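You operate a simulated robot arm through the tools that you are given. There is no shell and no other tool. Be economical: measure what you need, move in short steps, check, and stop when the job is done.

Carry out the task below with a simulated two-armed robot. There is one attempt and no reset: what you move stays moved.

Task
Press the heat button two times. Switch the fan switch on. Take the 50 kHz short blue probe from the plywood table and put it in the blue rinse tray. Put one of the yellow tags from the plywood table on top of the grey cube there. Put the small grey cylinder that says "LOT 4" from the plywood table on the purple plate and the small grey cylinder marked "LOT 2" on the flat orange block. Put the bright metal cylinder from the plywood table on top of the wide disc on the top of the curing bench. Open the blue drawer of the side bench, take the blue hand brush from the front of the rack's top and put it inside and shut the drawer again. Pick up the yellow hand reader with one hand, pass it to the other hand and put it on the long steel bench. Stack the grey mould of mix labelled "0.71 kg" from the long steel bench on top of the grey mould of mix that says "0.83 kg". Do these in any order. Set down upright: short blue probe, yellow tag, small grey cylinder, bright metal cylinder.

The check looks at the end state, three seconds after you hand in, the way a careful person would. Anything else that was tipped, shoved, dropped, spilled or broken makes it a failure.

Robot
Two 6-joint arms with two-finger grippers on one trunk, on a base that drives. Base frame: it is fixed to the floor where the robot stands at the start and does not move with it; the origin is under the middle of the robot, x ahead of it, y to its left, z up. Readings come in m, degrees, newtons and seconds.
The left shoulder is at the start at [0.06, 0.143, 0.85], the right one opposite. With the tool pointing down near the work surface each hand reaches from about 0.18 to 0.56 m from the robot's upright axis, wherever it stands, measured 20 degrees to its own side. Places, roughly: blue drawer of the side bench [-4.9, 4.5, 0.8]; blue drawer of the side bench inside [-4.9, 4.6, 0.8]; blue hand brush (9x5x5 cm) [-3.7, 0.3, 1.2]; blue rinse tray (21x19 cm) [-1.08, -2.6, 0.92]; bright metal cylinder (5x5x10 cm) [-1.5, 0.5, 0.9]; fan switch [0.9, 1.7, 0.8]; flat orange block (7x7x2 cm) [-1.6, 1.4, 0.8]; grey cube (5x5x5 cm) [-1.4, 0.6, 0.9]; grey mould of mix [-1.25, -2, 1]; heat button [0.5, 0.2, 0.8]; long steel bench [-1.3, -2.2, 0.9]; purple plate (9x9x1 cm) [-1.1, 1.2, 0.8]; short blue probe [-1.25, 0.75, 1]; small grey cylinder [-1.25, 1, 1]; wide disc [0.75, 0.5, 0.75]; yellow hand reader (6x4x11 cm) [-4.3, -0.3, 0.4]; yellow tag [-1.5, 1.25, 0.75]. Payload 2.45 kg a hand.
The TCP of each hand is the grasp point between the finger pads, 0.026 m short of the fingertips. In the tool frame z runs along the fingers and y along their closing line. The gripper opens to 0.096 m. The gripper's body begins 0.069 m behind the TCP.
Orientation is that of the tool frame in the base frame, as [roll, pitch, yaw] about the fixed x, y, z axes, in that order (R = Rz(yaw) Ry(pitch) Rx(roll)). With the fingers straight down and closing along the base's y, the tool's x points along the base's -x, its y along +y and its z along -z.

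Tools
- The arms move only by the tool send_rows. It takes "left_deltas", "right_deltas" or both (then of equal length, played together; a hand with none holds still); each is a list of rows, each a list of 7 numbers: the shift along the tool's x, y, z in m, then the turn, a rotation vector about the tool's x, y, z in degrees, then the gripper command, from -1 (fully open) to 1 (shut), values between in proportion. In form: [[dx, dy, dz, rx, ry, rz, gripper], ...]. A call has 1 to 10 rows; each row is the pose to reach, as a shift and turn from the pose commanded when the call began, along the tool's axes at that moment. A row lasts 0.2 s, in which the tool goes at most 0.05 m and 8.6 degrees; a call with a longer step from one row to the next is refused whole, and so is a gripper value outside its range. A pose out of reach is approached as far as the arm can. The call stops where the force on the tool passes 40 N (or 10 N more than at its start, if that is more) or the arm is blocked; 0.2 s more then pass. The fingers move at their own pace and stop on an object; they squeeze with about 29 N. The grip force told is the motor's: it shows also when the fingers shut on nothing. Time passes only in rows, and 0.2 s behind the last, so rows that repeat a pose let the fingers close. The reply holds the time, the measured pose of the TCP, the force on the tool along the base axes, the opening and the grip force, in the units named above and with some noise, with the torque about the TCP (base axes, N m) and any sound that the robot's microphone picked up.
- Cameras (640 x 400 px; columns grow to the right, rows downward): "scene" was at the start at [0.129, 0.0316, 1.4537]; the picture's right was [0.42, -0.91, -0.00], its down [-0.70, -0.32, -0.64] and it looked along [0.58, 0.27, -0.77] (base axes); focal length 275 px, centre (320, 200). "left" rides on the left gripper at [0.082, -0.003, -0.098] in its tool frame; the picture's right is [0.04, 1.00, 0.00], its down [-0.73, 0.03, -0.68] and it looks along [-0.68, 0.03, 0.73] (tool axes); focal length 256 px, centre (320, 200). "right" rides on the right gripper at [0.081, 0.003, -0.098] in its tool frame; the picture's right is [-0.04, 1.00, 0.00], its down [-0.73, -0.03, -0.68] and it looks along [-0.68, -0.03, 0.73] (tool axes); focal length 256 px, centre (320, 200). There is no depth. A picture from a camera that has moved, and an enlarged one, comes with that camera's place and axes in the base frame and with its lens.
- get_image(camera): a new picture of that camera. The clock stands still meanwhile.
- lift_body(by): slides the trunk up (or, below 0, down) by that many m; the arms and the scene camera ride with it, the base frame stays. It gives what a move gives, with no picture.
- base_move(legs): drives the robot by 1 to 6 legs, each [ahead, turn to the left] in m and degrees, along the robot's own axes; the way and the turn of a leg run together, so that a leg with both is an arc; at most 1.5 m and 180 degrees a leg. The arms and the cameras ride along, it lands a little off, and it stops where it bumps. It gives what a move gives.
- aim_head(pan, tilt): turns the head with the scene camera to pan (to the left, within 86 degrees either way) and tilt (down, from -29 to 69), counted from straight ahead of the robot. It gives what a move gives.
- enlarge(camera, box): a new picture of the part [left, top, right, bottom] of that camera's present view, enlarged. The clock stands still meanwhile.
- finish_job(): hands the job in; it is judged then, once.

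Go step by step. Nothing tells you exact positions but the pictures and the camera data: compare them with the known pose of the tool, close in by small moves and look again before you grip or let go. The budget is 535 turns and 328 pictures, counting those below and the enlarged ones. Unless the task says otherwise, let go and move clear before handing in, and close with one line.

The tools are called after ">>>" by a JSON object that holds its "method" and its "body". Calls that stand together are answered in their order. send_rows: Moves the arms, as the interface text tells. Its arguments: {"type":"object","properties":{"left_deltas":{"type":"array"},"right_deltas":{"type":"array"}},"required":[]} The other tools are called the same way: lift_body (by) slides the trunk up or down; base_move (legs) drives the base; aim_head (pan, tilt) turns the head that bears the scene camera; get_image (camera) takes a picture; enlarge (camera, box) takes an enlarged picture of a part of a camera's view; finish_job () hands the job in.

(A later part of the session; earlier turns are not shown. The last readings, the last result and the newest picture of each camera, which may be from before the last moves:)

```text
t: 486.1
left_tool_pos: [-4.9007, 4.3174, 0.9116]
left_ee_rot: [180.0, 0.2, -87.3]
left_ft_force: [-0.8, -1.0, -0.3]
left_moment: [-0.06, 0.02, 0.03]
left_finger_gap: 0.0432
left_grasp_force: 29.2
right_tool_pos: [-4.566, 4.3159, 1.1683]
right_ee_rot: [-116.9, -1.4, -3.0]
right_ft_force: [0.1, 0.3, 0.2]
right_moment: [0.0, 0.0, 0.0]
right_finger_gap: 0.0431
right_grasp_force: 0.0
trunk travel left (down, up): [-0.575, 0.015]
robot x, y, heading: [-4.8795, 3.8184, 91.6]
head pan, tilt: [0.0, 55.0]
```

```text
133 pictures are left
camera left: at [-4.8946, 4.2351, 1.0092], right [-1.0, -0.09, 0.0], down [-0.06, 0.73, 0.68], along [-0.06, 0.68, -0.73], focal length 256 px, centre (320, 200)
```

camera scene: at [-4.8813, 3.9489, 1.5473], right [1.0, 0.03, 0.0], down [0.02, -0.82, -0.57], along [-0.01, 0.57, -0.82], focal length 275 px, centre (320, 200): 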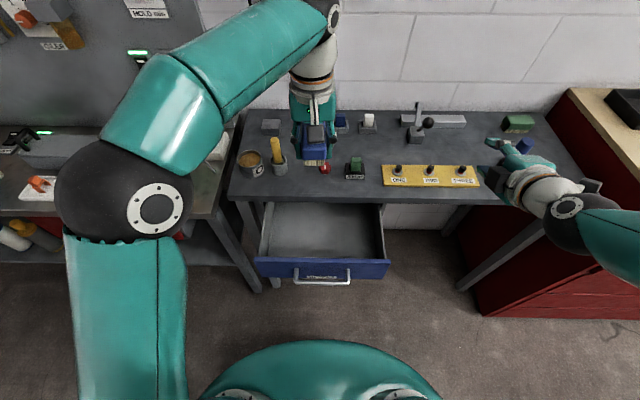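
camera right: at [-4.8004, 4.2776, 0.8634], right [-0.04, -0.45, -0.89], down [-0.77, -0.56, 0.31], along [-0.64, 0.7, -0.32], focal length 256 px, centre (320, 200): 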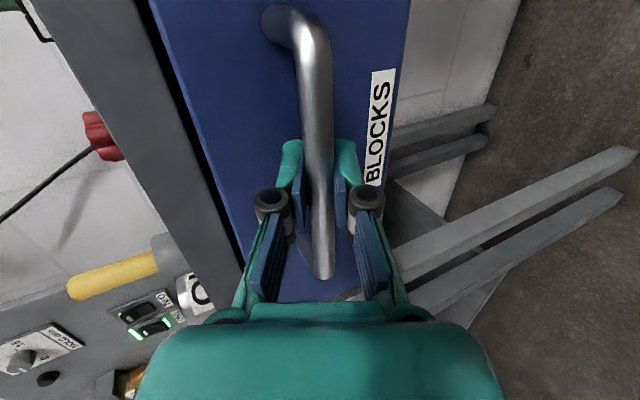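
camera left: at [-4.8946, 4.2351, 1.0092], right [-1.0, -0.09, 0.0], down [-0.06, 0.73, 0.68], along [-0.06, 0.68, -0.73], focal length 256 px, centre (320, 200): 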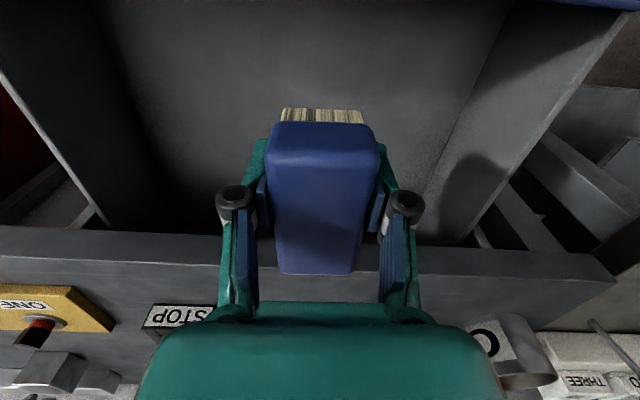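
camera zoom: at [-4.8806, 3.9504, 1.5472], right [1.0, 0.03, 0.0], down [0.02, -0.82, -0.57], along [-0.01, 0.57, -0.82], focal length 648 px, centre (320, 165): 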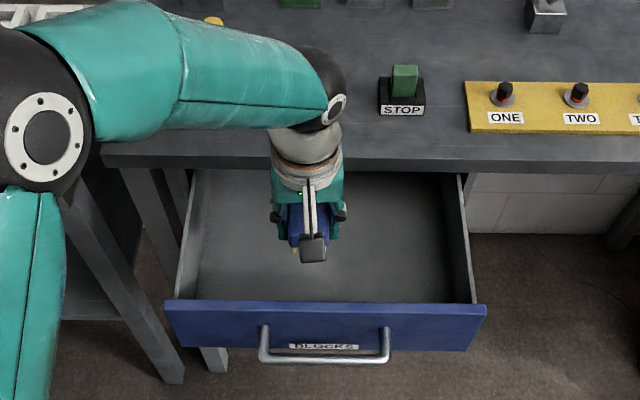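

>>> {"method": "send_rows", "body": {"left_deltas": [[0, 0, 0.02, 0, 0, 0, 1], [0, 0, 0.04, 0, 0, 0, 1], [0, 0, 0.055, 0, 0, 0, 1]]}}

>>> {"method": "get_image", "body": {"camera": "left"}}

>>> {"method": "enlarge", "body": {"camera": "scene", "box": [230, 130, 410, 300]}}

```text
t: 486.9
left_tool_pos: [-4.902, 4.3178, 0.8561]
left_ee_rot: [180.0, 0.2, -87.2]
left_ft_force: [-0.5, -0.7, 0.0]
left_moment: [-0.03, 0.01, 0.07]
left_finger_gap: 0.0432
left_grasp_force: 29.1
right_tool_pos: [-4.5658, 4.3164, 1.168]
right_ee_rot: [-116.8, -1.4, -3.0]
right_ft_force: [0.7, 0.0, 0.0]
right_moment: [0.01, 0.0, 0.02]
right_finger_gap: 0.0433
right_grasp_force: 0.1
trunk travel left (down, up): [-0.575, 0.015]
robot x, y, heading: [-4.8802, 3.8189, 91.6]
head pan, tilt: [0.0, 55.0]
```

```text
132 pictures are left
camera left: at [-4.8944, 4.2352, 0.9532], right [-1.0, -0.09, 0.0], down [-0.06, 0.73, 0.68], along [-0.06, 0.68, -0.73], focal length 256 px, centre (320, 200)
```

left: 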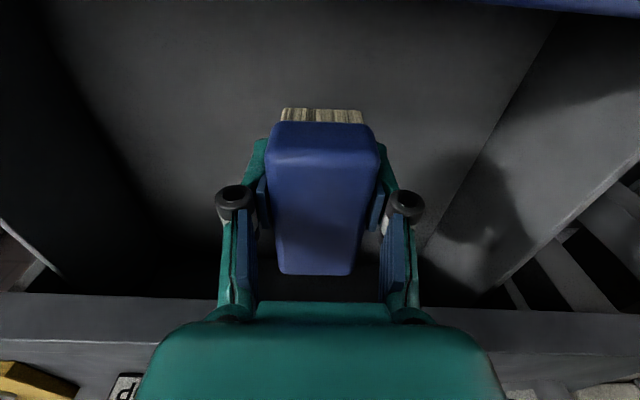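

```text
2.35 times, centred on (320, 215) of scene
camera zoom: at [-4.8806, 3.9499, 1.5472], right [1.0, 0.03, 0.0], down [0.02, -0.82, -0.57], along [-0.01, 0.57, -0.82], focal length 648 px, centre (320, 165)
```

zoom: 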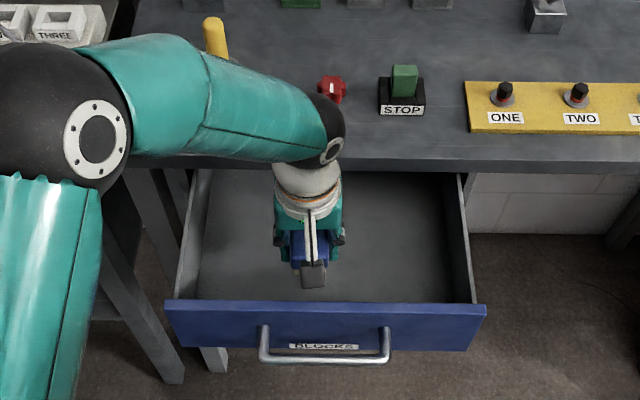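

>>> {"method": "send_rows", "body": {"left_deltas": [[0, 0, 0.006, 0, 0, 0, 1], [0, 0, 0.012, 0, 0, 0, 1], [0, 0, 0.018, 0, 0, 0, 1]]}}

```text
t: 487.7
left_tool_pos: [-4.9016, 4.3164, 0.8378]
left_ee_rot: [-179.9, 0.1, -87.4]
left_ft_force: [0.2, -0.5, -0.4]
left_moment: [0.02, -0.01, 0.01]
left_finger_gap: 0.0432
left_grasp_force: 28.9
right_tool_pos: [-4.5667, 4.3154, 1.1692]
right_ee_rot: [-116.9, -1.4, -3.0]
right_ft_force: [-0.1, 0.0, 0.5]
right_moment: [0.0, -0.01, -0.01]
right_finger_gap: 0.0434
right_grasp_force: 0.1
trunk travel left (down, up): [-0.575, 0.015]
robot x, y, heading: [-4.876, 3.8194, 91.5]
head pan, tilt: [0.0, 55.0]
```

>>> {"method": "send_rows", "body": {"left_deltas": [[0, 0, 0.004, 0, 0, 0, 1], [0, 0, 0.008, 0, 0, 0, 1], [0, 0, 0.012, 0, 0, 0, 1]]}}

>>> {"method": "get_image", "body": {"camera": "left"}}

```text
t: 488.5
left_tool_pos: [-4.9012, 4.3152, 0.8251]
left_ee_rot: [179.9, 0.3, -87.3]
left_ft_force: [0.7, 0.4, -0.6]
left_moment: [-0.05, -0.01, -0.02]
left_finger_gap: 0.0435
left_grasp_force: 29.0
right_tool_pos: [-4.5652, 4.3145, 1.1668]
right_ee_rot: [-116.7, -1.4, -2.9]
right_ft_force: [0.1, -0.7, 0.9]
right_moment: [0.02, 0.01, -0.01]
right_finger_gap: 0.0433
right_grasp_force: 0.0
trunk travel left (down, up): [-0.575, 0.015]
robot x, y, heading: [-4.8731, 3.8176, 91.4]
head pan, tilt: [0.0, 55.0]
```

```text
130 pictures are left
camera left: at [-4.8937, 4.2345, 0.9224], right [-1.0, -0.09, 0.0], down [-0.06, 0.73, 0.68], along [-0.06, 0.68, -0.73], focal length 256 px, centre (320, 200)
```

left: 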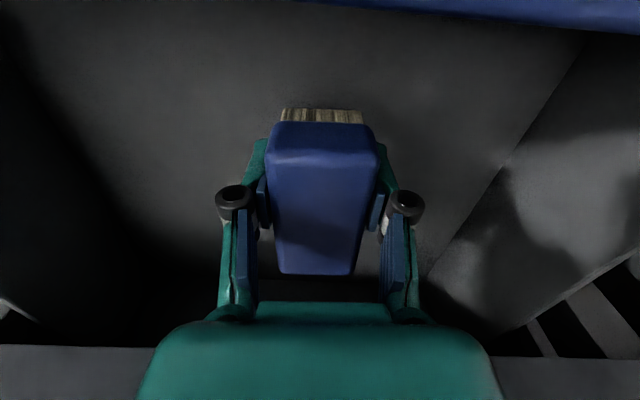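

>>> {"method": "send_rows", "body": {"left_deltas": [[0, 0, 0.006, 0, 0, 0, 1], [0, 0, 0.012, 0, 0, 0, 1], [0, 0, 0.018, 0, 0, 0, 1], [0, 0, 0.022, 0, 0, 0, 1]]}}

>>> {"method": "enlarge", "body": {"camera": "scene", "box": [200, 110, 410, 300]}}

```text
t: 489.5
left_tool_pos: [-4.8994, 4.3168, 0.8025]
left_ee_rot: [180.0, 0.3, -87.2]
left_ft_force: [-0.2, 1.1, -0.9]
left_moment: [0.02, -0.02, 0.0]
left_finger_gap: 0.0433
left_grasp_force: 29.2
right_tool_pos: [-4.5662, 4.316, 1.1682]
right_ee_rot: [-116.9, -1.4, -3.0]
right_ft_force: [0.0, -0.6, 0.0]
right_moment: [0.02, 0.0, -0.01]
right_finger_gap: 0.043
right_grasp_force: 0.0
trunk travel left (down, up): [-0.575, 0.015]
robot x, y, heading: [-4.8769, 3.8166, 91.5]
head pan, tilt: [0.0, 55.0]
```

```text
2.11 times, centred on (305, 205) of scene
camera zoom: at [-4.8807, 3.9495, 1.5472], right [1.0, 0.03, 0.0], down [0.02, -0.82, -0.57], along [-0.01, 0.57, -0.82], focal length 580 px, centre (352, 190)
```

zoom: 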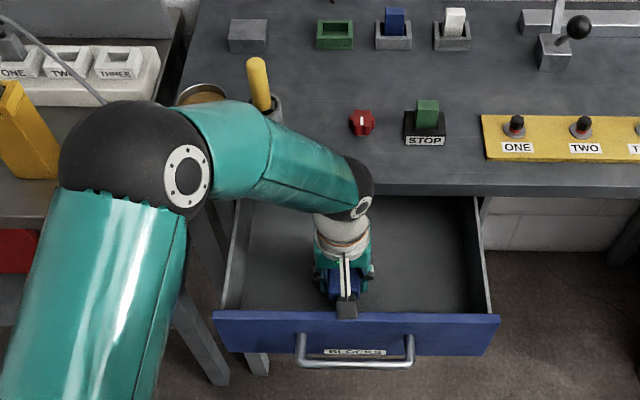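

>>> {"method": "send_rows", "body": {"left_deltas": [[0, 0, 0.004, 0, 0, 0, 1], [0, 0, 0.008, 0, 0, 0, 1]]}}

```text
t: 490.1
left_tool_pos: [-4.9006, 4.3173, 0.7947]
left_ee_rot: [-179.9, 0.1, -87.3]
left_ft_force: [0.4, -0.1, -1.2]
left_moment: [-0.02, 0.01, 0.05]
left_finger_gap: 0.0431
left_grasp_force: 29.2
right_tool_pos: [-4.5653, 4.315, 1.1683]
right_ee_rot: [-116.8, -1.4, -3.0]
right_ft_force: [0.1, 1.2, 0.3]
right_moment: [-0.01, -0.03, -0.02]
right_finger_gap: 0.043
right_grasp_force: 0.1
trunk travel left (down, up): [-0.575, 0.015]
robot x, y, heading: [-4.8737, 3.8174, 91.4]
head pan, tilt: [0.0, 55.0]
```

>>> {"method": "send_rows", "body": {"left_deltas": [[0, 0, 0.004, 0, 0, 0, 1], [0, 0, 0.008, 0, 0, 0, 1]]}}

>>> {"method": "get_image", "body": {"camera": "left"}}

```text
t: 490.7
left_tool_pos: [-4.9006, 4.3163, 0.7878]
left_ee_rot: [-179.9, 0.1, -87.3]
left_ft_force: [0.3, -0.5, -0.4]
left_moment: [-0.04, -0.01, -0.02]
left_finger_gap: 0.0433
left_grasp_force: 29.0
right_tool_pos: [-4.5671, 4.3154, 1.1671]
right_ee_rot: [-116.8, -1.4, -3.0]
right_ft_force: [-0.1, -0.7, -0.6]
right_moment: [-0.03, -0.01, 0.0]
right_finger_gap: 0.043
right_grasp_force: 0.0
trunk travel left (down, up): [-0.575, 0.015]
robot x, y, heading: [-4.8754, 3.8177, 91.6]
head pan, tilt: [0.0, 55.0]
```

```text
128 pictures are left
camera left: at [-4.8931, 4.2347, 0.8851], right [-1.0, -0.09, 0.0], down [-0.06, 0.73, 0.68], along [-0.06, 0.68, -0.73], focal length 256 px, centre (320, 200)
```

left: 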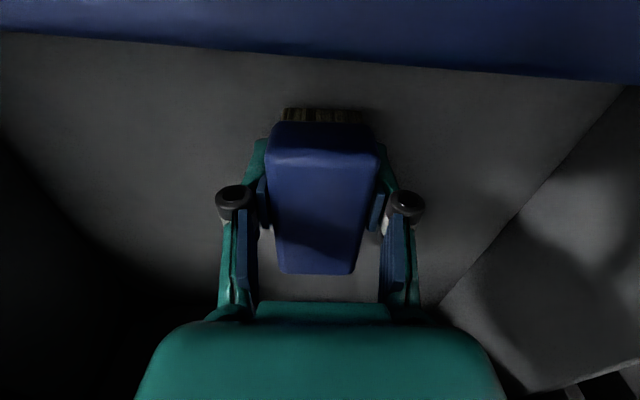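

The brush is practically at the drawer floor and the wrist camera is close to the front panel, so I'll release here and rise.

>>> {"method": "send_rows", "body": {"left_deltas": [[0, 0, 0, 0, 0, 0, 0.5], [0, 0, 0, 0, 0, 0, -0.2], [0, 0, 0, 0, 0, 0, -0.6], [0, 0, 0, 0, 0, 0, -0.6], [0, 0, -0.04, 0, 0, 0, -0.6], [0, 0, -0.09, 0, 0, 0, -0.6], [0, 0, -0.14, 0, 0, 0, -0.6], [0, 0, -0.19, 0, 0, 0, -0.6], [0, 0, -0.24, 0, 0, 0, -0.6]]}}

>>> {"method": "get_image", "body": {"camera": "left"}}

>>> {"method": "enlarge", "body": {"camera": "scene", "box": [200, 110, 410, 300]}}

```text
t: 492.7
left_tool_pos: [-4.9005, 4.3141, 1.0307]
left_ee_rot: [-180.0, 0.2, -87.3]
left_ft_force: [0.1, -0.6, 0.0]
left_moment: [0.0, 0.0, 0.02]
left_finger_gap: 0.0768
left_grasp_force: 0.1
right_tool_pos: [-4.5657, 4.3146, 1.1679]
right_ee_rot: [-116.8, -1.5, -3.0]
right_ft_force: [-1.0, 0.6, -0.4]
right_moment: [-0.05, 0.01, -0.02]
right_finger_gap: 0.0434
right_grasp_force: 0.1
trunk travel left (down, up): [-0.575, 0.015]
robot x, y, heading: [-4.8751, 3.8207, 91.5]
head pan, tilt: [0.0, 55.0]
```

```text
127 pictures are left
camera left: at [-4.8926, 4.2321, 1.1273], right [-1.0, -0.09, 0.0], down [-0.06, 0.73, 0.68], along [-0.06, 0.68, -0.73], focal length 256 px, centre (320, 200)
```

left: 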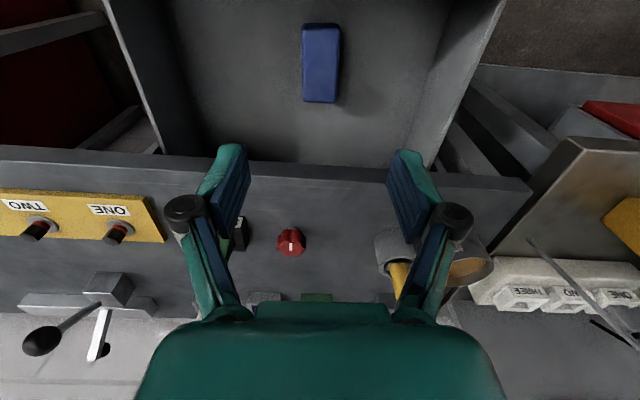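

```text
2.11 times, centred on (305, 205) of scene
camera zoom: at [-4.8806, 3.9485, 1.5473], right [1.0, 0.03, 0.0], down [0.02, -0.82, -0.57], along [-0.01, 0.57, -0.82], focal length 580 px, centre (352, 190)
```

zoom: 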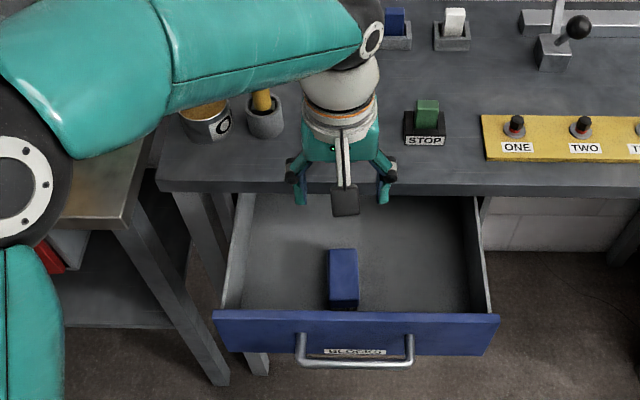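

The brush lies inside the drawer. Next I'll close the left gripper, bring it down in front of the handle and push the drawer shut.

>>> {"method": "send_rows", "body": {"left_deltas": [[0, 0, -0.04, 0, 0, 0, 1], [0.04, 0, -0.06, 0, 0, 0, 1], [0.08, -0.005, -0.06, 0, 0, 0, 1], [0.12, -0.01, -0.06, 0, 0, 0, 1], [0.16, -0.015, -0.06, 0, 0, 0, 1], [0.2, -0.017, -0.06, 0, 0, 0, 1], [0.215, -0.017, -0.03, 0, 0, 0, 1], [0.215, -0.017, 0.01, 0, 0, 0, 1], [0.215, -0.017, 0.05, 0, 0, 0, 1], [0.215, -0.017, 0.09, 0, 0, 0, 1]]}}

>>> {"method": "get_image", "body": {"camera": "scene"}}

```text
t: 494.9
left_tool_pos: [-4.872, 4.1005, 0.9356]
left_ee_rot: [179.9, 0.3, -87.3]
left_ft_force: [0.1, 0.1, 0.0]
left_moment: [-0.02, -0.01, -0.02]
left_finger_gap: 0.0002
left_grasp_force: 28.1
right_tool_pos: [-4.5652, 4.3166, 1.1682]
right_ee_rot: [-116.9, -1.3, -3.0]
right_ft_force: [0.8, -0.2, 0.4]
right_moment: [0.0, -0.06, -0.01]
right_finger_gap: 0.0431
right_grasp_force: 0.1
trunk travel left (down, up): [-0.575, 0.015]
robot x, y, heading: [-4.8787, 3.8149, 91.4]
head pan, tilt: [0.0, 55.0]
```

```text
125 pictures are left
camera scene: at [-4.8803, 3.95, 1.5472], right [1.0, 0.03, 0.0], down [0.02, -0.82, -0.57], along [-0.01, 0.57, -0.82], focal length 275 px, centre (320, 200)
```

scene: 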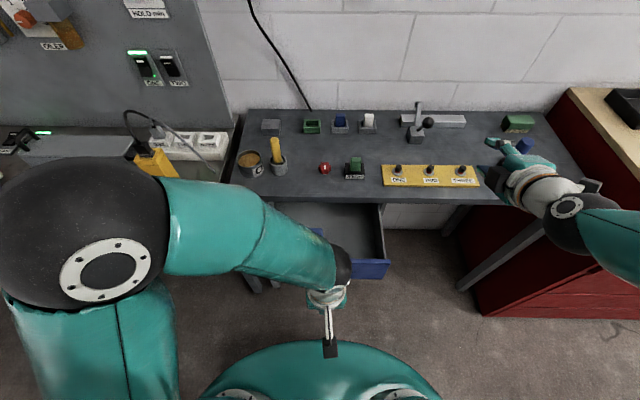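

>>> {"method": "send_rows", "body": {"left_deltas": [[0, 0, 0.04, 0, 0, 0, 1], [0, 0, 0.08, 0, 0, 0, 1], [0, 0, 0.11, 0, 0, 0, 1], [-0.02, 0, 0.11, 0, 0, 0, 1], [-0.04, 0, 0.11, 0, 0, 0, 1], [-0.06, 0, 0.11, 0, 0, 0, 1], [-0.09, 0, 0.11, 0, 0, 0, 1], [-0.12, 0, 0.11, 0, 0, 0, 1]]}}

>>> {"method": "get_image", "body": {"camera": "left"}}

>>> {"method": "get_image", "body": {"camera": "scene"}}

```text
t: 496.7
left_tool_pos: [-4.8787, 4.2227, 0.8279]
left_ee_rot: [-180.0, 0.2, -87.4]
left_ft_force: [1.2, -0.3, -0.7]
left_moment: [0.0, 0.0, 0.0]
left_finger_gap: 0.0001
left_grasp_force: 28.7
right_tool_pos: [-4.5664, 4.3157, 1.1673]
right_ee_rot: [-116.7, -1.4, -3.0]
right_ft_force: [-0.7, -0.3, -0.8]
right_moment: [0.01, 0.01, 0.01]
right_finger_gap: 0.043
right_grasp_force: 0.0
trunk travel left (down, up): [-0.575, 0.015]
robot x, y, heading: [-4.8756, 3.8176, 91.4]
head pan, tilt: [0.0, 55.0]
```

```text
124 pictures are left
camera left: at [-4.8719, 4.1416, 0.924], right [-1.0, -0.09, 0.0], down [-0.06, 0.73, 0.68], along [-0.06, 0.68, -0.73], focal length 256 px, centre (320, 200)
```

left: 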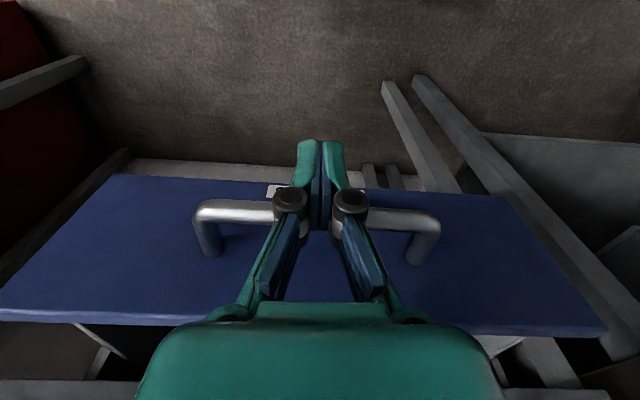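

```text
123 pictures are left
camera scene: at [-4.8808, 3.9498, 1.5472], right [1.0, 0.03, 0.0], down [0.02, -0.82, -0.57], along [-0.01, 0.57, -0.82], focal length 275 px, centre (320, 200)
```

scene: 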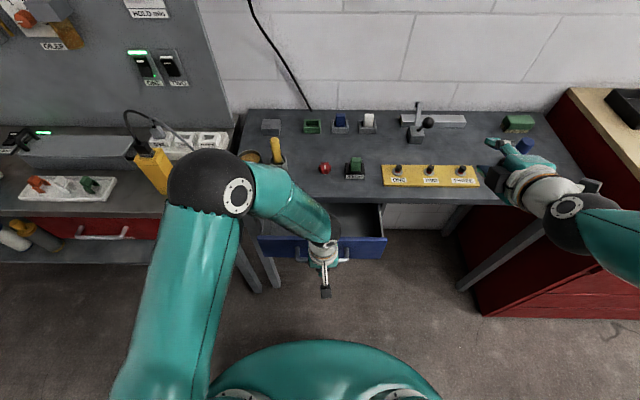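

The drawer is sliding in. I'll continue pushing toward closed, watching force.

>>> {"method": "send_rows", "body": {"left_deltas": [[-0.025, 0, 0, 0, 0, 0, 1], [-0.05, 0, 0, 0, 0, 0, 1], [-0.075, 0, 0, 0, 0, 0, 1], [-0.1, 0, 0, 0, 0, 0, 1], [-0.115, 0, 0, 0, 0, 0, 1], [-0.125, 0, 0, 0, 0, 0, 1]]}}

>>> {"method": "get_image", "body": {"camera": "scene"}}

>>> {"method": "get_image", "body": {"camera": "left"}}

```text
t: 498.1
left_tool_pos: [-4.8856, 4.3471, 0.8267]
left_ee_rot: [179.9, 0.3, -87.4]
left_ft_force: [0.4, -0.7, -0.1]
left_moment: [0.0, 0.02, -0.02]
left_finger_gap: 0.0
left_grasp_force: 28.4
right_tool_pos: [-4.5649, 4.3158, 1.1685]
right_ee_rot: [-116.8, -1.5, -3.0]
right_ft_force: [0.1, 0.9, 0.0]
right_moment: [-0.04, 0.03, -0.02]
right_finger_gap: 0.0431
right_grasp_force: 0.1
trunk travel left (down, up): [-0.575, 0.015]
robot x, y, heading: [-4.8748, 3.8184, 91.5]
head pan, tilt: [0.0, 55.0]
```

```text
122 pictures are left
camera scene: at [-4.8807, 3.9497, 1.5472], right [1.0, 0.03, 0.0], down [0.02, -0.82, -0.57], along [-0.01, 0.57, -0.82], focal length 275 px, centre (320, 200)
```

scene: 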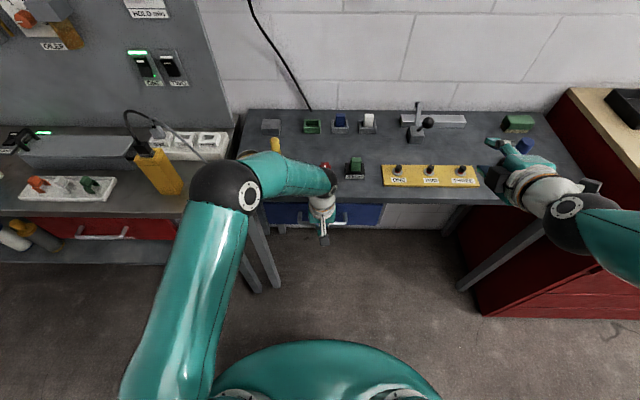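

```text
121 pictures are left
camera left: at [-4.8775, 4.2652, 0.925], right [-1.0, -0.09, 0.0], down [-0.06, 0.73, 0.68], along [-0.06, 0.68, -0.73], focal length 256 px, centre (320, 200)
```

left: 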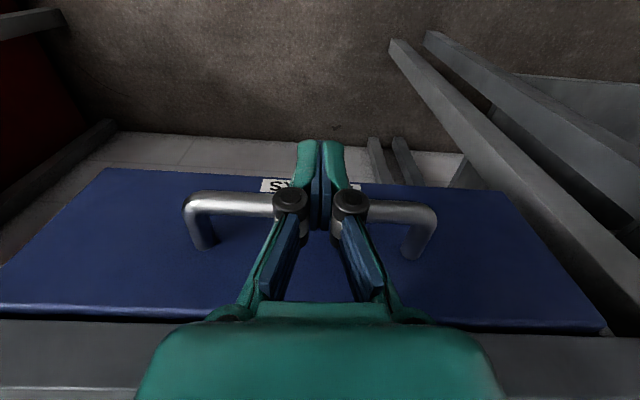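

>>> {"method": "send_rows", "body": {"left_deltas": [[-0.004, 0, 0, 0, 0, 0, 1], [-0.008, 0, 0, 0, 0, 0, 1], [-0.012, 0, 0, 0, 0, 0, 1], [-0.015, 0, 0, 0, 0, 0, 1]]}}

>>> {"method": "enlarge", "body": {"camera": "scene", "box": [230, 150, 410, 270]}}

```text
t: 499.2
left_tool_pos: [-4.8845, 4.3525, 0.8263]
left_ee_rot: [179.3, -1.2, -87.6]
left_ft_force: [1.0, -17.3, 7.0]
left_moment: [-0.05, 0.03, -0.06]
left_finger_gap: 0.0002
left_grasp_force: 28.2
right_tool_pos: [-4.5659, 4.3141, 1.1691]
right_ee_rot: [-116.8, -1.3, -2.9]
right_ft_force: [1.0, 0.9, 0.3]
right_moment: [-0.02, -0.03, 0.02]
right_finger_gap: 0.0433
right_grasp_force: 0.0
trunk travel left (down, up): [-0.575, 0.015]
robot x, y, heading: [-4.8778, 3.8179, 91.4]
head pan, tilt: [0.0, 55.0]
stopped in row 4 (left hand): the force on the tool passed its limit at 40 N (the readings are from after the stop); the commanded pose is now the measured one
```

```text
3.33 times, centred on (320, 210) of scene
camera zoom: at [-4.8807, 3.9487, 1.5473], right [1.0, 0.03, 0.0], down [0.02, -0.82, -0.57], along [-0.01, 0.57, -0.82], focal length 918 px, centre (320, 167)
```

zoom: 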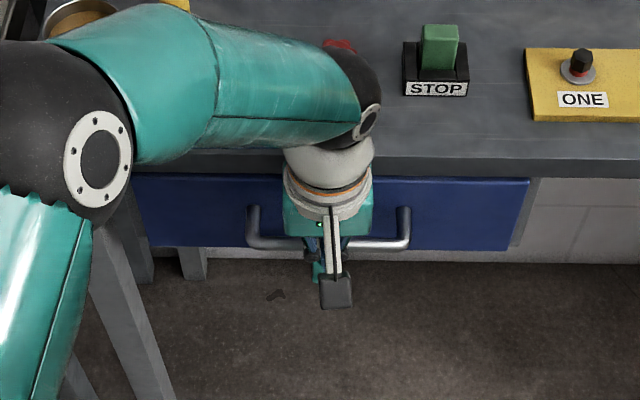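

It hit a firm stop at 40 N. I'll back the hand off, lift it out and verify the drawer is flush.

>>> {"method": "send_rows", "body": {"left_deltas": [[0.04, 0, 0, 0, 0, 0, 1], [0.08, 0, 0, 0, 0, 0, 1], [0.12, 0, -0.02, 0, 0, 0, 1], [0.15, 0, -0.06, 0, 0, 0, 1], [0.15, 0.02, -0.1, 0, 0, 0, 1], [0.15, 0.05, -0.14, 0, 0, 0, 0], [0.15, 0.08, -0.18, 0, 0, 0, -1], [0.15, 0.11, -0.22, 0, 0, 0, -1], [0.15, 0.14, -0.26, 0, 0, 0, -1], [0.15, 0.16, -0.3, 0, 0, 0, -1]]}}

>>> {"method": "enlarge", "body": {"camera": "scene", "box": [230, 150, 410, 270]}}

```text
t: 501.4
left_tool_pos: [-5.0349, 4.201, 1.1302]
left_ee_rot: [179.6, -0.7, -87.6]
left_ft_force: [-0.2, -0.8, 0.5]
left_moment: [0.0, -0.01, 0.0]
left_finger_gap: 0.096
left_grasp_force: 0.0
right_tool_pos: [-4.5652, 4.315, 1.1684]
right_ee_rot: [-116.9, -1.4, -2.9]
right_ft_force: [-0.2, 0.3, -0.1]
right_moment: [-0.02, -0.02, 0.02]
right_finger_gap: 0.0434
right_grasp_force: 0.1
trunk travel left (down, up): [-0.575, 0.015]
robot x, y, heading: [-4.8774, 3.816, 91.7]
head pan, tilt: [0.0, 55.0]
```

```text
3.33 times, centred on (320, 210) of scene
camera zoom: at [-4.8809, 3.9483, 1.5473], right [1.0, 0.03, 0.0], down [0.02, -0.82, -0.57], along [-0.01, 0.57, -0.82], focal length 918 px, centre (320, 167)
```

zoom: 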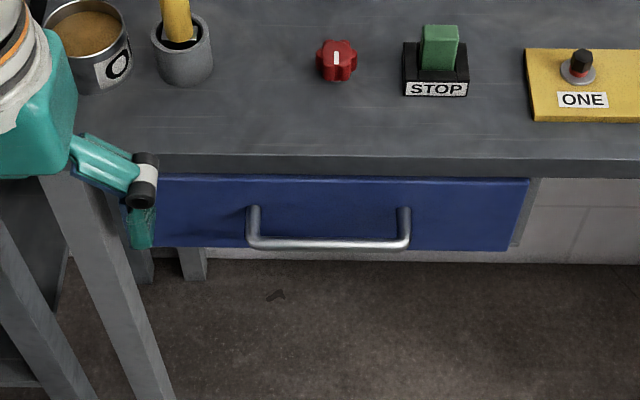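

The bar is back at its original position (y≈4.371), so the drawer is closed. I'll return the right gripper to pointing down.

>>> {"method": "send_rows", "body": {"right_deltas": [[0, -0.01, -0.005, -8, 0, 0, -0.5], [0, -0.02, -0.01, -16, 0, 0, -1], [0, -0.03, -0.015, -24, 0, 0, -1], [0, -0.04, -0.02, -32, 0, 0, -1], [0, -0.05, -0.025, -40, 0, 0, -1], [0, -0.06, -0.03, -48, 0, 0, -1], [0, -0.07, -0.035, -56, 0, 0, -1], [0, -0.08, -0.04, -63, 0, 0, -1]]}}

>>> {"method": "get_image", "body": {"camera": "scene"}}

```text
t: 503.2
left_tool_pos: [-5.0354, 4.202, 1.1296]
left_ee_rot: [179.8, -0.7, -87.5]
left_ft_force: [-0.4, 0.2, 0.5]
left_moment: [-0.06, 0.02, -0.02]
left_finger_gap: 0.0961
left_grasp_force: 0.0
right_tool_pos: [-4.5686, 4.3171, 1.2577]
right_ee_rot: [-180.0, -1.3, -3.0]
right_ft_force: [-0.4, -0.3, 0.8]
right_moment: [-0.04, -0.03, -0.01]
right_finger_gap: 0.0959
right_grasp_force: 0.0
right hand out of reach, approached as far as the arm can: row 1, 2
trunk travel left (down, up): [-0.575, 0.015]
robot x, y, heading: [-4.8729, 3.8167, 91.5]
head pan, tilt: [0.0, 55.0]
```

```text
118 pictures are left
camera scene: at [-4.8809, 3.9505, 1.5471], right [1.0, 0.03, 0.0], down [0.02, -0.82, -0.57], along [-0.01, 0.57, -0.82], focal length 275 px, centre (320, 200)
```

scene: 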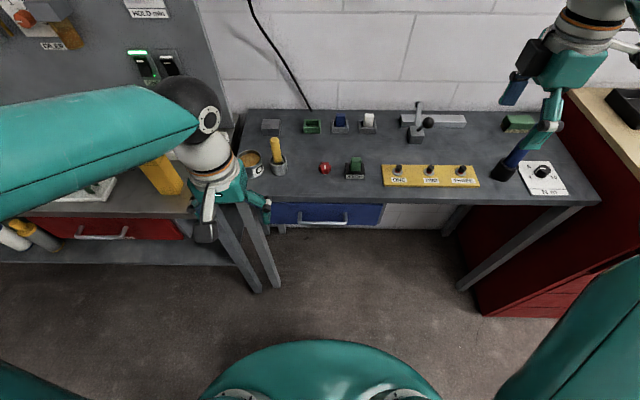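

>>> {"method": "send_rows", "body": {"left_deltas": [[0, 0, -0.03, 0, 0, 0, -1], [0, 0, -0.06, 0, 0, 0, -1], [0, 0, -0.09, 0, 0, 0, -1], [0, 0, -0.12, 0, 0, 0, -1], [0, 0, -0.12, 0, 0, 0, -1], [0, 0, -0.12, 0, 0, 0, -1], [0, 0, -0.12, 0, 0, 0, -1], [0, 0, -0.12, 0, 0, 0, -1], [0, 0, -0.12, 0, 0, 0, -1], [0, 0, -0.12, 0, 0, 0, -1]], "right_deltas": [[0, 0.01, 0, 0, 0, 8.4, -1], [0, 0.025, 0, 0, 0, 16.8, -1], [0, 0.04, 0, 0, 0, 25.2, -1], [0, 0.055, 0, 0, 0, 33.6, -1], [-0.01, 0.07, 0, 0, 0, 42, -1], [-0.02, 0.085, 0, 0, 0, 50.4, -1], [-0.03, 0.1, 0, 0, 0, 58.8, -1], [-0.04, 0.11, 0, 0, 0, 67.2, -1], [-0.05, 0.12, 0, 0, 0, 75.6, -1], [-0.06, 0.13, 0, 0, 0, 84, -1]]}}

>>> {"method": "base_move", "body": {"legs": [[-0.1, 0], [0, -45], [0, -45]]}}

```text
t: 505.4
left_tool_pos: [-5.0351, 4.2034, 1.2494]
left_ee_rot: [179.7, -0.5, -87.4]
left_ft_force: [-0.2, -0.3, -0.1]
left_moment: [0.0, 0.03, -0.02]
left_finger_gap: 0.0961
left_grasp_force: 0.0
right_tool_pos: [-4.6332, 4.1898, 1.256]
right_ee_rot: [-178.6, 0.2, -87.3]
right_ft_force: [0.2, 0.6, -0.1]
right_moment: [-0.01, 0.02, 0.01]
right_finger_gap: 0.0961
right_grasp_force: 0.0
trunk travel left (down, up): [-0.575, 0.015]
robot x, y, heading: [-4.8755, 3.8183, 91.6]
head pan, tilt: [0.0, 55.0]
```

```text
t: 510.6
left_tool_pos: [-4.5184, 3.9472, 1.2498]
left_ee_rot: [179.6, -0.6, -166.0]
left_ft_force: [0.0, -0.3, -0.1]
left_moment: [0.04, 0.07, 0.01]
left_finger_gap: 0.096
left_grasp_force: 0.0
right_tool_pos: [-4.4551, 3.5512, 1.2561]
right_ee_rot: [-178.7, 0.0, -165.7]
right_ft_force: [0.3, -0.4, 0.1]
right_moment: [0.09, 0.01, 0.02]
right_finger_gap: 0.096
right_grasp_force: 0.1
trunk travel left (down, up): [-0.575, 0.015]
robot x, y, heading: [-4.8822, 3.7598, 11.0]
head pan, tilt: [0.0, 55.0]
stopped in leg 3: the robot was blocked; the commanded pose is now the measured one
```

Now to the yellow reader on the low shelf near [-4.25, -0.26, 0.4]. I'll drive out of the pocket and back toward the rack.

>>> {"method": "base_move", "body": {"legs": [[0.35, -9], [0.8, 0], [0, -40], [0, -35]]}}

>>> {"method": "aim_head", "body": {"pan": 0, "tilt": 30}}

>>> {"method": "get_image", "body": {"camera": "scene"}}

```text
t: 520.7
left_tool_pos: [-3.4988, 3.501, 1.2507]
left_ee_rot: [179.5, -0.7, 112.0]
left_ft_force: [-0.5, -0.2, 0.5]
left_moment: [0.04, -0.06, -0.01]
left_finger_gap: 0.0961
left_grasp_force: 0.0
right_tool_pos: [-3.8843, 3.3811, 1.2566]
right_ee_rot: [-178.7, 0.0, 112.3]
right_ft_force: [-0.8, -1.3, -0.1]
right_moment: [0.04, -0.05, 0.02]
right_finger_gap: 0.0961
right_grasp_force: 0.0
trunk travel left (down, up): [-0.575, 0.015]
robot x, y, heading: [-3.6962, 3.848, -71.8]
head pan, tilt: [0.0, 55.0]
stopped in leg 4: the robot was blocked; the commanded pose is now the measured one
```

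```text
t: 521.6
left_tool_pos: [-3.4975, 3.5016, 1.251]
left_ee_rot: [179.7, -0.5, 112.2]
left_ft_force: [0.1, -0.7, -0.4]
left_moment: [0.01, -0.01, 0.01]
left_finger_gap: 0.0961
left_grasp_force: 0.1
right_tool_pos: [-3.8808, 3.383, 1.2565]
right_ee_rot: [-178.6, 0.2, 112.4]
right_ft_force: [-0.3, -0.4, 0.8]
right_moment: [-0.01, 0.0, 0.02]
right_finger_gap: 0.0962
right_grasp_force: 0.1
trunk travel left (down, up): [-0.575, 0.015]
robot x, y, heading: [-3.6999, 3.8481, -72.0]
head pan, tilt: [0.0, 30.0]
```

```text
117 pictures are left
camera scene: at [-3.6511, 3.704, 1.5832], right [-0.95, -0.31, 0.0], down [-0.15, 0.48, -0.87], along [0.27, -0.82, -0.5], focal length 275 px, centre (320, 200)
```

scene: 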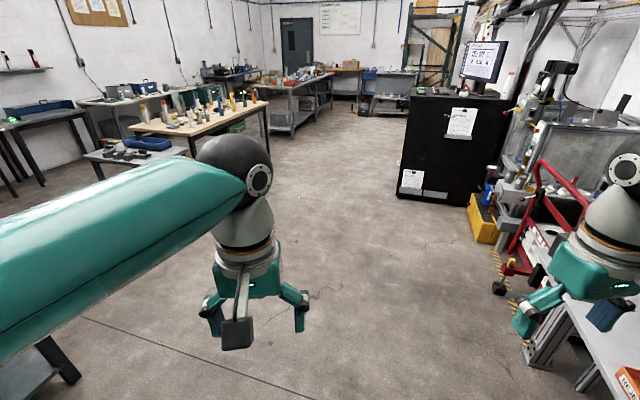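

>>> {"method": "base_move", "body": {"legs": [[1.4, 0], [1.4, 0], [1.1, 0]]}}

>>> {"method": "base_move", "body": {"legs": [[0, -45], [0, -45]]}}

```text
t: 540.8
left_tool_pos: [-2.1916, -0.1929, 1.2524]
left_ee_rot: [179.7, -0.4, 113.7]
left_ft_force: [0.3, 0.6, -0.3]
left_moment: [0.0, 0.03, 0.02]
left_finger_gap: 0.0962
left_grasp_force: 0.0
right_tool_pos: [-2.5735, -0.3216, 1.2581]
right_ee_rot: [-178.7, 0.0, 114.0]
right_ft_force: [-0.4, 0.5, -0.4]
right_moment: [0.0, 0.03, -0.02]
right_finger_gap: 0.096
right_grasp_force: 0.1
trunk travel left (down, up): [-0.575, 0.015]
robot x, y, heading: [-2.401, 0.1475, -70.4]
head pan, tilt: [0.0, 30.0]
```

```text
t: 545.2
left_tool_pos: [-2.698, -0.1228, 1.254]
left_ee_rot: [179.6, -0.5, 35.0]
left_ft_force: [-0.9, 0.8, 0.2]
left_moment: [-0.07, -0.07, -0.04]
left_finger_gap: 0.0958
left_grasp_force: 0.0
right_tool_pos: [-2.8987, 0.227, 1.2572]
right_ee_rot: [-178.7, 0.1, 35.3]
right_ft_force: [-0.1, 0.2, -1.0]
right_moment: [-0.11, -0.09, -0.01]
right_finger_gap: 0.0959
right_grasp_force: 0.0
trunk travel left (down, up): [-0.575, 0.015]
robot x, y, heading: [-2.3746, 0.1112, -150.8]
head pan, tilt: [0.0, 30.0]
stopped in leg 2: the robot was blocked; the commanded pose is now the measured one
```

>>> {"method": "base_move", "body": {"legs": [[0.92, 0], [0, -29]]}}

>>> {"method": "aim_head", "body": {"pan": 0, "tilt": 40}}

>>> {"method": "get_image", "body": {"camera": "scene"}}

```text
t: 551.8
left_tool_pos: [-3.5842, -0.3986, 1.2544]
left_ee_rot: [179.7, -0.5, 6.2]
left_ft_force: [-0.5, 0.2, 0.2]
left_moment: [0.05, 0.02, 0.02]
left_finger_gap: 0.0958
left_grasp_force: 0.0
right_tool_pos: [-3.5916, 0.0041, 1.2594]
right_ee_rot: [-178.6, 0.1, 6.5]
right_ft_force: [0.7, -0.5, -0.6]
right_moment: [0.02, 0.01, -0.02]
right_finger_gap: 0.0962
right_grasp_force: 0.1
trunk travel left (down, up): [-0.575, 0.015]
robot x, y, heading: [-3.1922, -0.3661, -179.6]
head pan, tilt: [0.0, 30.0]
```

```text
t: 552.5
left_tool_pos: [-3.5852, -0.3993, 1.254]
left_ee_rot: [179.7, -0.4, 6.2]
left_ft_force: [-0.1, 1.0, 0.3]
left_moment: [0.03, 0.01, -0.01]
left_finger_gap: 0.096
left_grasp_force: 0.1
right_tool_pos: [-3.5914, 0.0036, 1.2599]
right_ee_rot: [-178.6, 0.1, 6.4]
right_ft_force: [-0.1, 0.0, 0.5]
right_moment: [0.01, 0.01, -0.01]
right_finger_gap: 0.0961
right_grasp_force: 0.0
trunk travel left (down, up): [-0.575, 0.015]
robot x, y, heading: [-3.1955, -0.3637, -179.8]
head pan, tilt: [0.0, 40.0]
```

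```text
116 pictures are left
camera scene: at [-3.3406, -0.3682, 1.5679], right [-0.01, 1.0, 0.0], down [0.64, 0.0, -0.77], along [-0.77, 0.0, -0.64], focal length 275 px, centre (320, 200)
```

scene: 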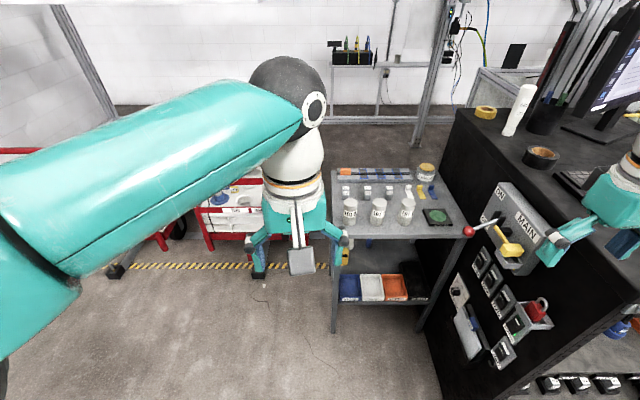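

I'll tuck both hands back and out, then lower the trunk to look under the shelf top.

>>> {"method": "send_rows", "body": {"left_deltas": [[0.03, 0.03, 0, 0, 0, 0, -1], [0.06, 0.06, 0, 0, 0, 0, -1], [0.09, 0.1, 0, 0, 0, 0, -1], [0.11, 0.14, 0, 0, 0, 0, -1], [0.12, 0.18, 0, 0, 0, 0, -1], [0.12, 0.22, 0, 0, 0, 0, -1], [0.12, 0.25, 0, 0, 0, 0, -1]], "right_deltas": [[0.03, 0.0, 0, 0, 0, 0, -1], [0.06, 0.0, 0, 0, 0, 0, -1], [0.09, 0.0, 0, 0, 0, 0, -1], [0.12, 0.0, 0, 0, 0, 0, -1], [0.15, 0.0, 0, 0, 0, 0, -1], [0.15, 0.0, 0, 0, 0, 0, -1], [0.15, 0, 0, 0, 0, 0, -1]]}}

>>> {"method": "lift_body", "body": {"by": -0.35}}

>>> {"method": "aim_head", "body": {"pan": 0, "tilt": 35}}

>>> {"method": "get_image", "body": {"camera": "scene"}}

```text
t: 554.1
left_tool_pos: [-3.437, -0.6377, 1.2564]
left_ee_rot: [179.7, -0.4, 6.2]
left_ft_force: [-0.4, 0.0, 0.2]
left_moment: [0.0, 0.03, 0.04]
left_finger_gap: 0.096
left_grasp_force: 0.0
right_tool_pos: [-3.4447, 0.0212, 1.259]
right_ee_rot: [-178.6, 0.0, 6.4]
right_ft_force: [-0.3, -0.7, 0.8]
right_moment: [0.0, 0.01, 0.0]
right_finger_gap: 0.0961
right_grasp_force: 0.1
trunk travel left (down, up): [-0.575, 0.015]
robot x, y, heading: [-3.1906, -0.3673, -179.4]
head pan, tilt: [0.0, 40.0]
```

```text
t: 557.5
left_tool_pos: [-3.438, -0.6351, 0.9079]
left_ee_rot: [179.8, -0.5, 6.2]
left_ft_force: [-0.4, 0.5, -0.7]
left_moment: [0.01, 0.02, -0.01]
left_finger_gap: 0.0959
left_grasp_force: 0.1
right_tool_pos: [-3.4461, 0.0209, 0.9094]
right_ee_rot: [-178.7, 0.1, 6.4]
right_ft_force: [0.8, 0.0, -0.8]
right_moment: [-0.02, 0.02, 0.01]
right_finger_gap: 0.096
right_grasp_force: 0.0
trunk travel left (down, up): [-0.225, 0.365]
robot x, y, heading: [-3.1916, -0.3692, -179.6]
head pan, tilt: [0.0, 40.0]
```

```text
t: 558.2
left_tool_pos: [-3.4391, -0.6347, 0.9071]
left_ee_rot: [179.8, -0.5, 6.2]
left_ft_force: [0.6, 0.6, -0.1]
left_moment: [0.02, -0.01, 0.01]
left_finger_gap: 0.0959
left_grasp_force: 0.0
right_tool_pos: [-3.444, 0.0212, 0.9099]
right_ee_rot: [-178.6, 0.2, 6.4]
right_ft_force: [-0.6, -0.4, -0.2]
right_moment: [-0.01, -0.01, -0.01]
right_finger_gap: 0.096
right_grasp_force: 0.3
trunk travel left (down, up): [-0.225, 0.365]
robot x, y, heading: [-3.1965, -0.3638, -179.6]
head pan, tilt: [0.0, 35.0]
```

```text
115 pictures are left
camera scene: at [-3.3427, -0.3684, 1.2255], right [-0.01, 1.0, 0.0], down [0.57, 0.0, -0.82], along [-0.82, -0.01, -0.57], focal length 275 px, centre (320, 200)
```

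scene: 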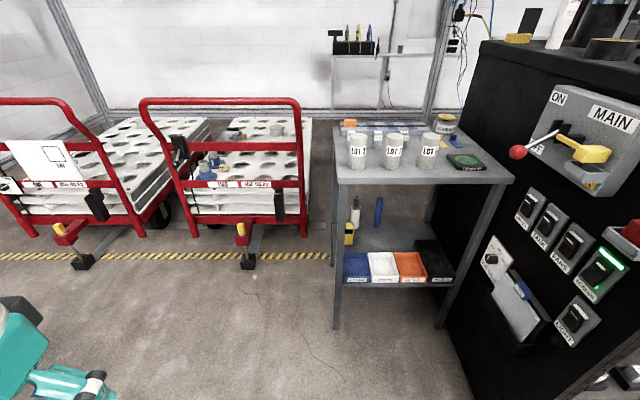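

>>> {"method": "enlarge", "body": {"camera": "scene", "box": [310, 170, 470, 310]}}

```text
2.86 times, centred on (390, 240) of scene
camera zoom: at [-3.3427, -0.3684, 1.2255], right [-0.01, 1.0, 0.0], down [0.57, 0.0, -0.82], along [-0.82, -0.01, -0.57], focal length 786 px, centre (120, 86)
```

zoom: 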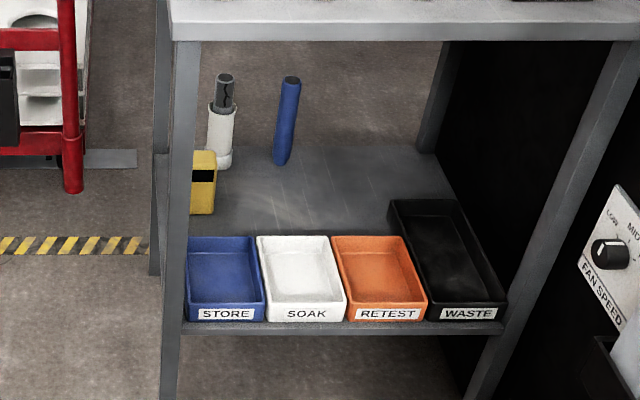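

Shelf level is about z 0.37 and the reader stands near [-4.245, -0.263], top 0.485, just behind the front-left leg. I'll prepare the right hand tilted forward and yawed 20°, so it can come in past that leg over the bins.

>>> {"method": "send_rows", "body": {"right_deltas": [[-0.012, 0.04, 0.015, 0, 0, -2, -1], [-0.024, 0.08, 0.03, 0, 0, -4, -1], [-0.036, 0.12, 0.045, 0, 0, -6, -1], [-0.048, 0.16, 0.06, 0, 0, -8, -1], [-0.06, 0.2, 0.075, 0, 0, -10, -1], [-0.072, 0.235, 0.09, 0, 0, -12, -1], [-0.087, 0.272, 0.11, 0, 0, -14, -1]]}}

>>> {"method": "send_rows", "body": {"right_deltas": [[0, 0, 0, 0, -8, 0, -1], [0, 0, 0, 0, -16, 0, -1], [0, 0, 0, 0, -24, 0, -1], [-0.02, 0, 0, 0, -32, 0, -1], [-0.04, 0, 0, 0, -40, 0, -1], [-0.06, 0, 0, 0, -48, 0, -1]]}}

>>> {"method": "get_image", "body": {"camera": "right"}}

```text
t: 559.8
left_tool_pos: [-3.4392, -0.6349, 0.907]
left_ee_rot: [179.8, -0.5, 6.3]
left_ft_force: [0.6, -0.3, 0.0]
left_moment: [-0.03, -0.01, 0.0]
left_finger_gap: 0.096
left_grasp_force: 0.1
right_tool_pos: [-3.4996, -0.2568, 0.792]
right_ee_rot: [-178.7, -0.3, 20.3]
right_ft_force: [0.3, 0.6, -1.6]
right_moment: [-0.02, -0.04, 0.02]
right_finger_gap: 0.0959
right_grasp_force: 0.1
trunk travel left (down, up): [-0.225, 0.365]
robot x, y, heading: [-3.1937, -0.3661, -179.5]
head pan, tilt: [0.0, 35.0]
```

```text
t: 561.2
left_tool_pos: [-3.4378, -0.6347, 0.9071]
left_ee_rot: [179.7, -0.5, 6.2]
left_ft_force: [-0.4, -0.9, -0.2]
left_moment: [0.01, -0.04, -0.04]
left_finger_gap: 0.0959
left_grasp_force: 0.0
right_tool_pos: [-3.5582, -0.2791, 0.7924]
right_ee_rot: [-178.0, 47.8, 21.9]
right_ft_force: [-0.4, -0.1, 0.8]
right_moment: [-0.03, -0.01, 0.02]
right_finger_gap: 0.0957
right_grasp_force: 0.1
trunk travel left (down, up): [-0.225, 0.365]
robot x, y, heading: [-3.1911, -0.365, -179.8]
head pan, tilt: [0.0, 35.0]
```

```text
113 pictures are left
camera right: at [-3.4374, -0.2367, 0.8002], right [0.32, -0.95, 0.01], down [0.01, 0.01, 1.0], along [-0.95, -0.32, 0.01], focal length 256 px, centre (320, 200)
```

right: 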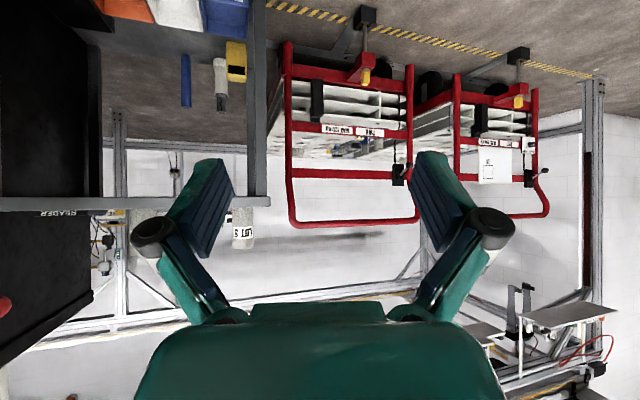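

The wrist is set. I'll creep forward in two stages, checking clearance to the rack levers and the shelf.

>>> {"method": "base_move", "body": {"legs": [[0.22, 0]]}}

>>> {"method": "get_image", "body": {"camera": "scene"}}

>>> {"method": "get_image", "body": {"camera": "right"}}

```text
t: 562.9
left_tool_pos: [-3.6605, -0.6381, 0.9075]
left_ee_rot: [179.8, -0.5, 6.4]
left_ft_force: [-0.7, 0.7, -0.2]
left_moment: [-0.03, -0.03, 0.03]
left_finger_gap: 0.096
left_grasp_force: 0.0
right_tool_pos: [-3.7809, -0.2796, 0.7946]
right_ee_rot: [-177.9, 47.6, 22.0]
right_ft_force: [0.0, 0.3, -0.3]
right_moment: [0.0, 0.03, -0.01]
right_finger_gap: 0.0957
right_grasp_force: 0.1
trunk travel left (down, up): [-0.225, 0.365]
robot x, y, heading: [-3.4176, -0.3657, -179.7]
head pan, tilt: [0.0, 35.0]
```

```text
112 pictures are left
camera scene: at [-3.5654, -0.3702, 1.2255], right [-0.01, 1.0, 0.0], down [0.57, 0.0, -0.82], along [-0.82, -0.01, -0.57], focal length 275 px, centre (320, 200)
```

scene: 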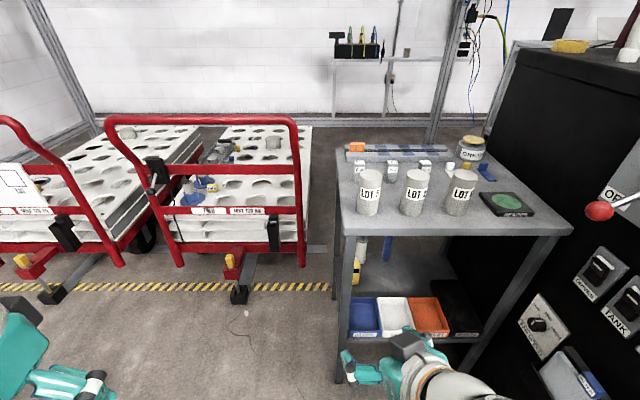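

```text
111 pictures are left
camera right: at [-3.6602, -0.2385, 0.8004], right [0.32, -0.95, 0.01], down [0.01, 0.01, 1.0], along [-0.95, -0.32, 0.01], focal length 256 px, centre (320, 200)
```

right: 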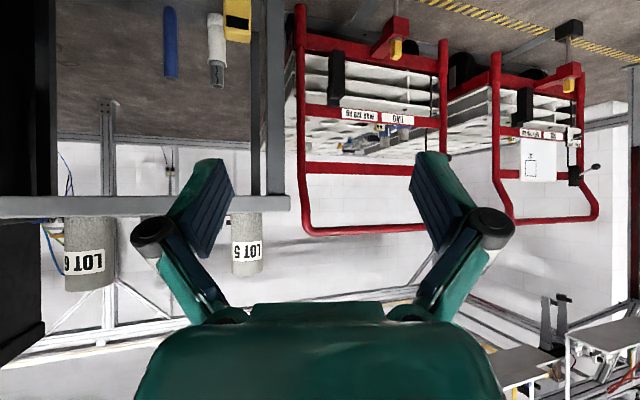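

>>> {"method": "base_move", "body": {"legs": [[0.16, 0]]}}

>>> {"method": "get_image", "body": {"camera": "scene"}}

```text
t: 564.3
left_tool_pos: [-3.8206, -0.6396, 0.9071]
left_ee_rot: [179.8, -0.5, 6.3]
left_ft_force: [0.4, -0.1, 0.3]
left_moment: [0.0, 0.0, 0.0]
left_finger_gap: 0.0959
left_grasp_force: 0.1
right_tool_pos: [-3.9416, -0.2803, 0.7951]
right_ee_rot: [-177.9, 47.7, 22.0]
right_ft_force: [0.3, 0.1, -0.9]
right_moment: [-0.02, 0.0, 0.0]
right_finger_gap: 0.096
right_grasp_force: 0.1
trunk travel left (down, up): [-0.225, 0.365]
robot x, y, heading: [-3.5763, -0.3724, -179.5]
head pan, tilt: [0.0, 35.0]
```

```text
110 pictures are left
camera scene: at [-3.7264, -0.3716, 1.2255], right [-0.01, 1.0, 0.0], down [0.57, 0.0, -0.82], along [-0.82, -0.01, -0.57], focal length 275 px, centre (320, 200)
```

scene: 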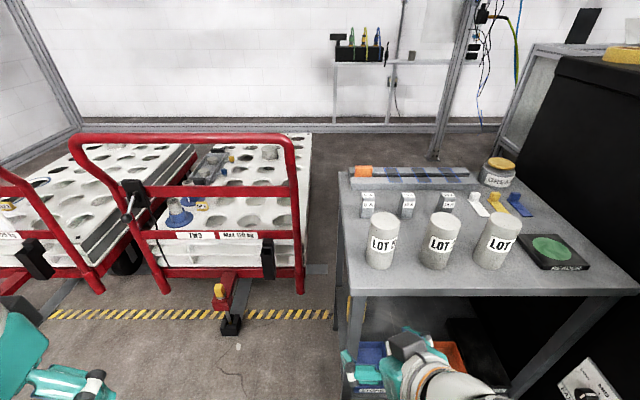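

>>> {"method": "send_rows", "body": {"right_deltas": [[0.015, -0.03, 0.01, 0, 0, 0, -1], [0.03, -0.06, 0.02, 0, 0, 0, -1], [0.045, -0.095, 0.035, 0, 0, 0, -1], [0.064, -0.129, 0.049, 0, 0, 0, -1]]}}

>>> {"method": "get_image", "body": {"camera": "right"}}

>>> {"method": "get_image", "body": {"camera": "scene"}}

```text
t: 565.3
left_tool_pos: [-3.8212, -0.6383, 0.9079]
left_ee_rot: [179.8, -0.5, 6.3]
left_ft_force: [0.3, -0.7, 0.2]
left_moment: [0.01, -0.02, -0.01]
left_finger_gap: 0.096
left_grasp_force: 0.1
right_tool_pos: [-3.9948, -0.1496, 0.7265]
right_ee_rot: [-178.0, 47.6, 22.0]
right_ft_force: [-0.1, 0.2, 0.7]
right_moment: [-0.02, 0.0, 0.01]
right_finger_gap: 0.0958
right_grasp_force: 0.1
right hand out of reach, approached as far as the arm can: row 1, 2, 3, 4
trunk travel left (down, up): [-0.225, 0.365]
robot x, y, heading: [-3.5788, -0.3683, -179.5]
head pan, tilt: [0.0, 35.0]
```

```text
109 pictures are left
camera right: at [-3.8731, -0.1084, 0.7332], right [0.33, -0.95, 0.01], down [0.0, 0.01, 1.0], along [-0.95, -0.33, 0.01], focal length 256 px, centre (320, 200)
```

right: 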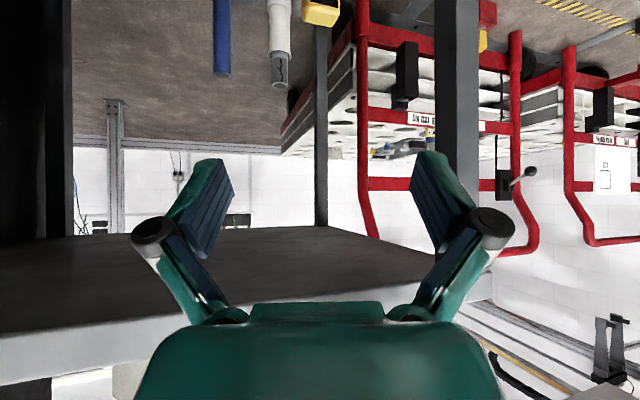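

```text
108 pictures are left
camera scene: at [-3.7265, -0.3714, 1.2255], right [-0.01, 1.0, 0.0], down [0.57, 0.0, -0.82], along [-0.82, -0.01, -0.57], focal length 275 px, centre (320, 200)
```

scene: 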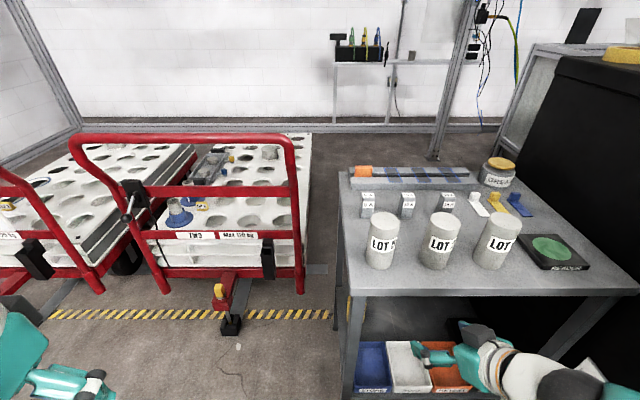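

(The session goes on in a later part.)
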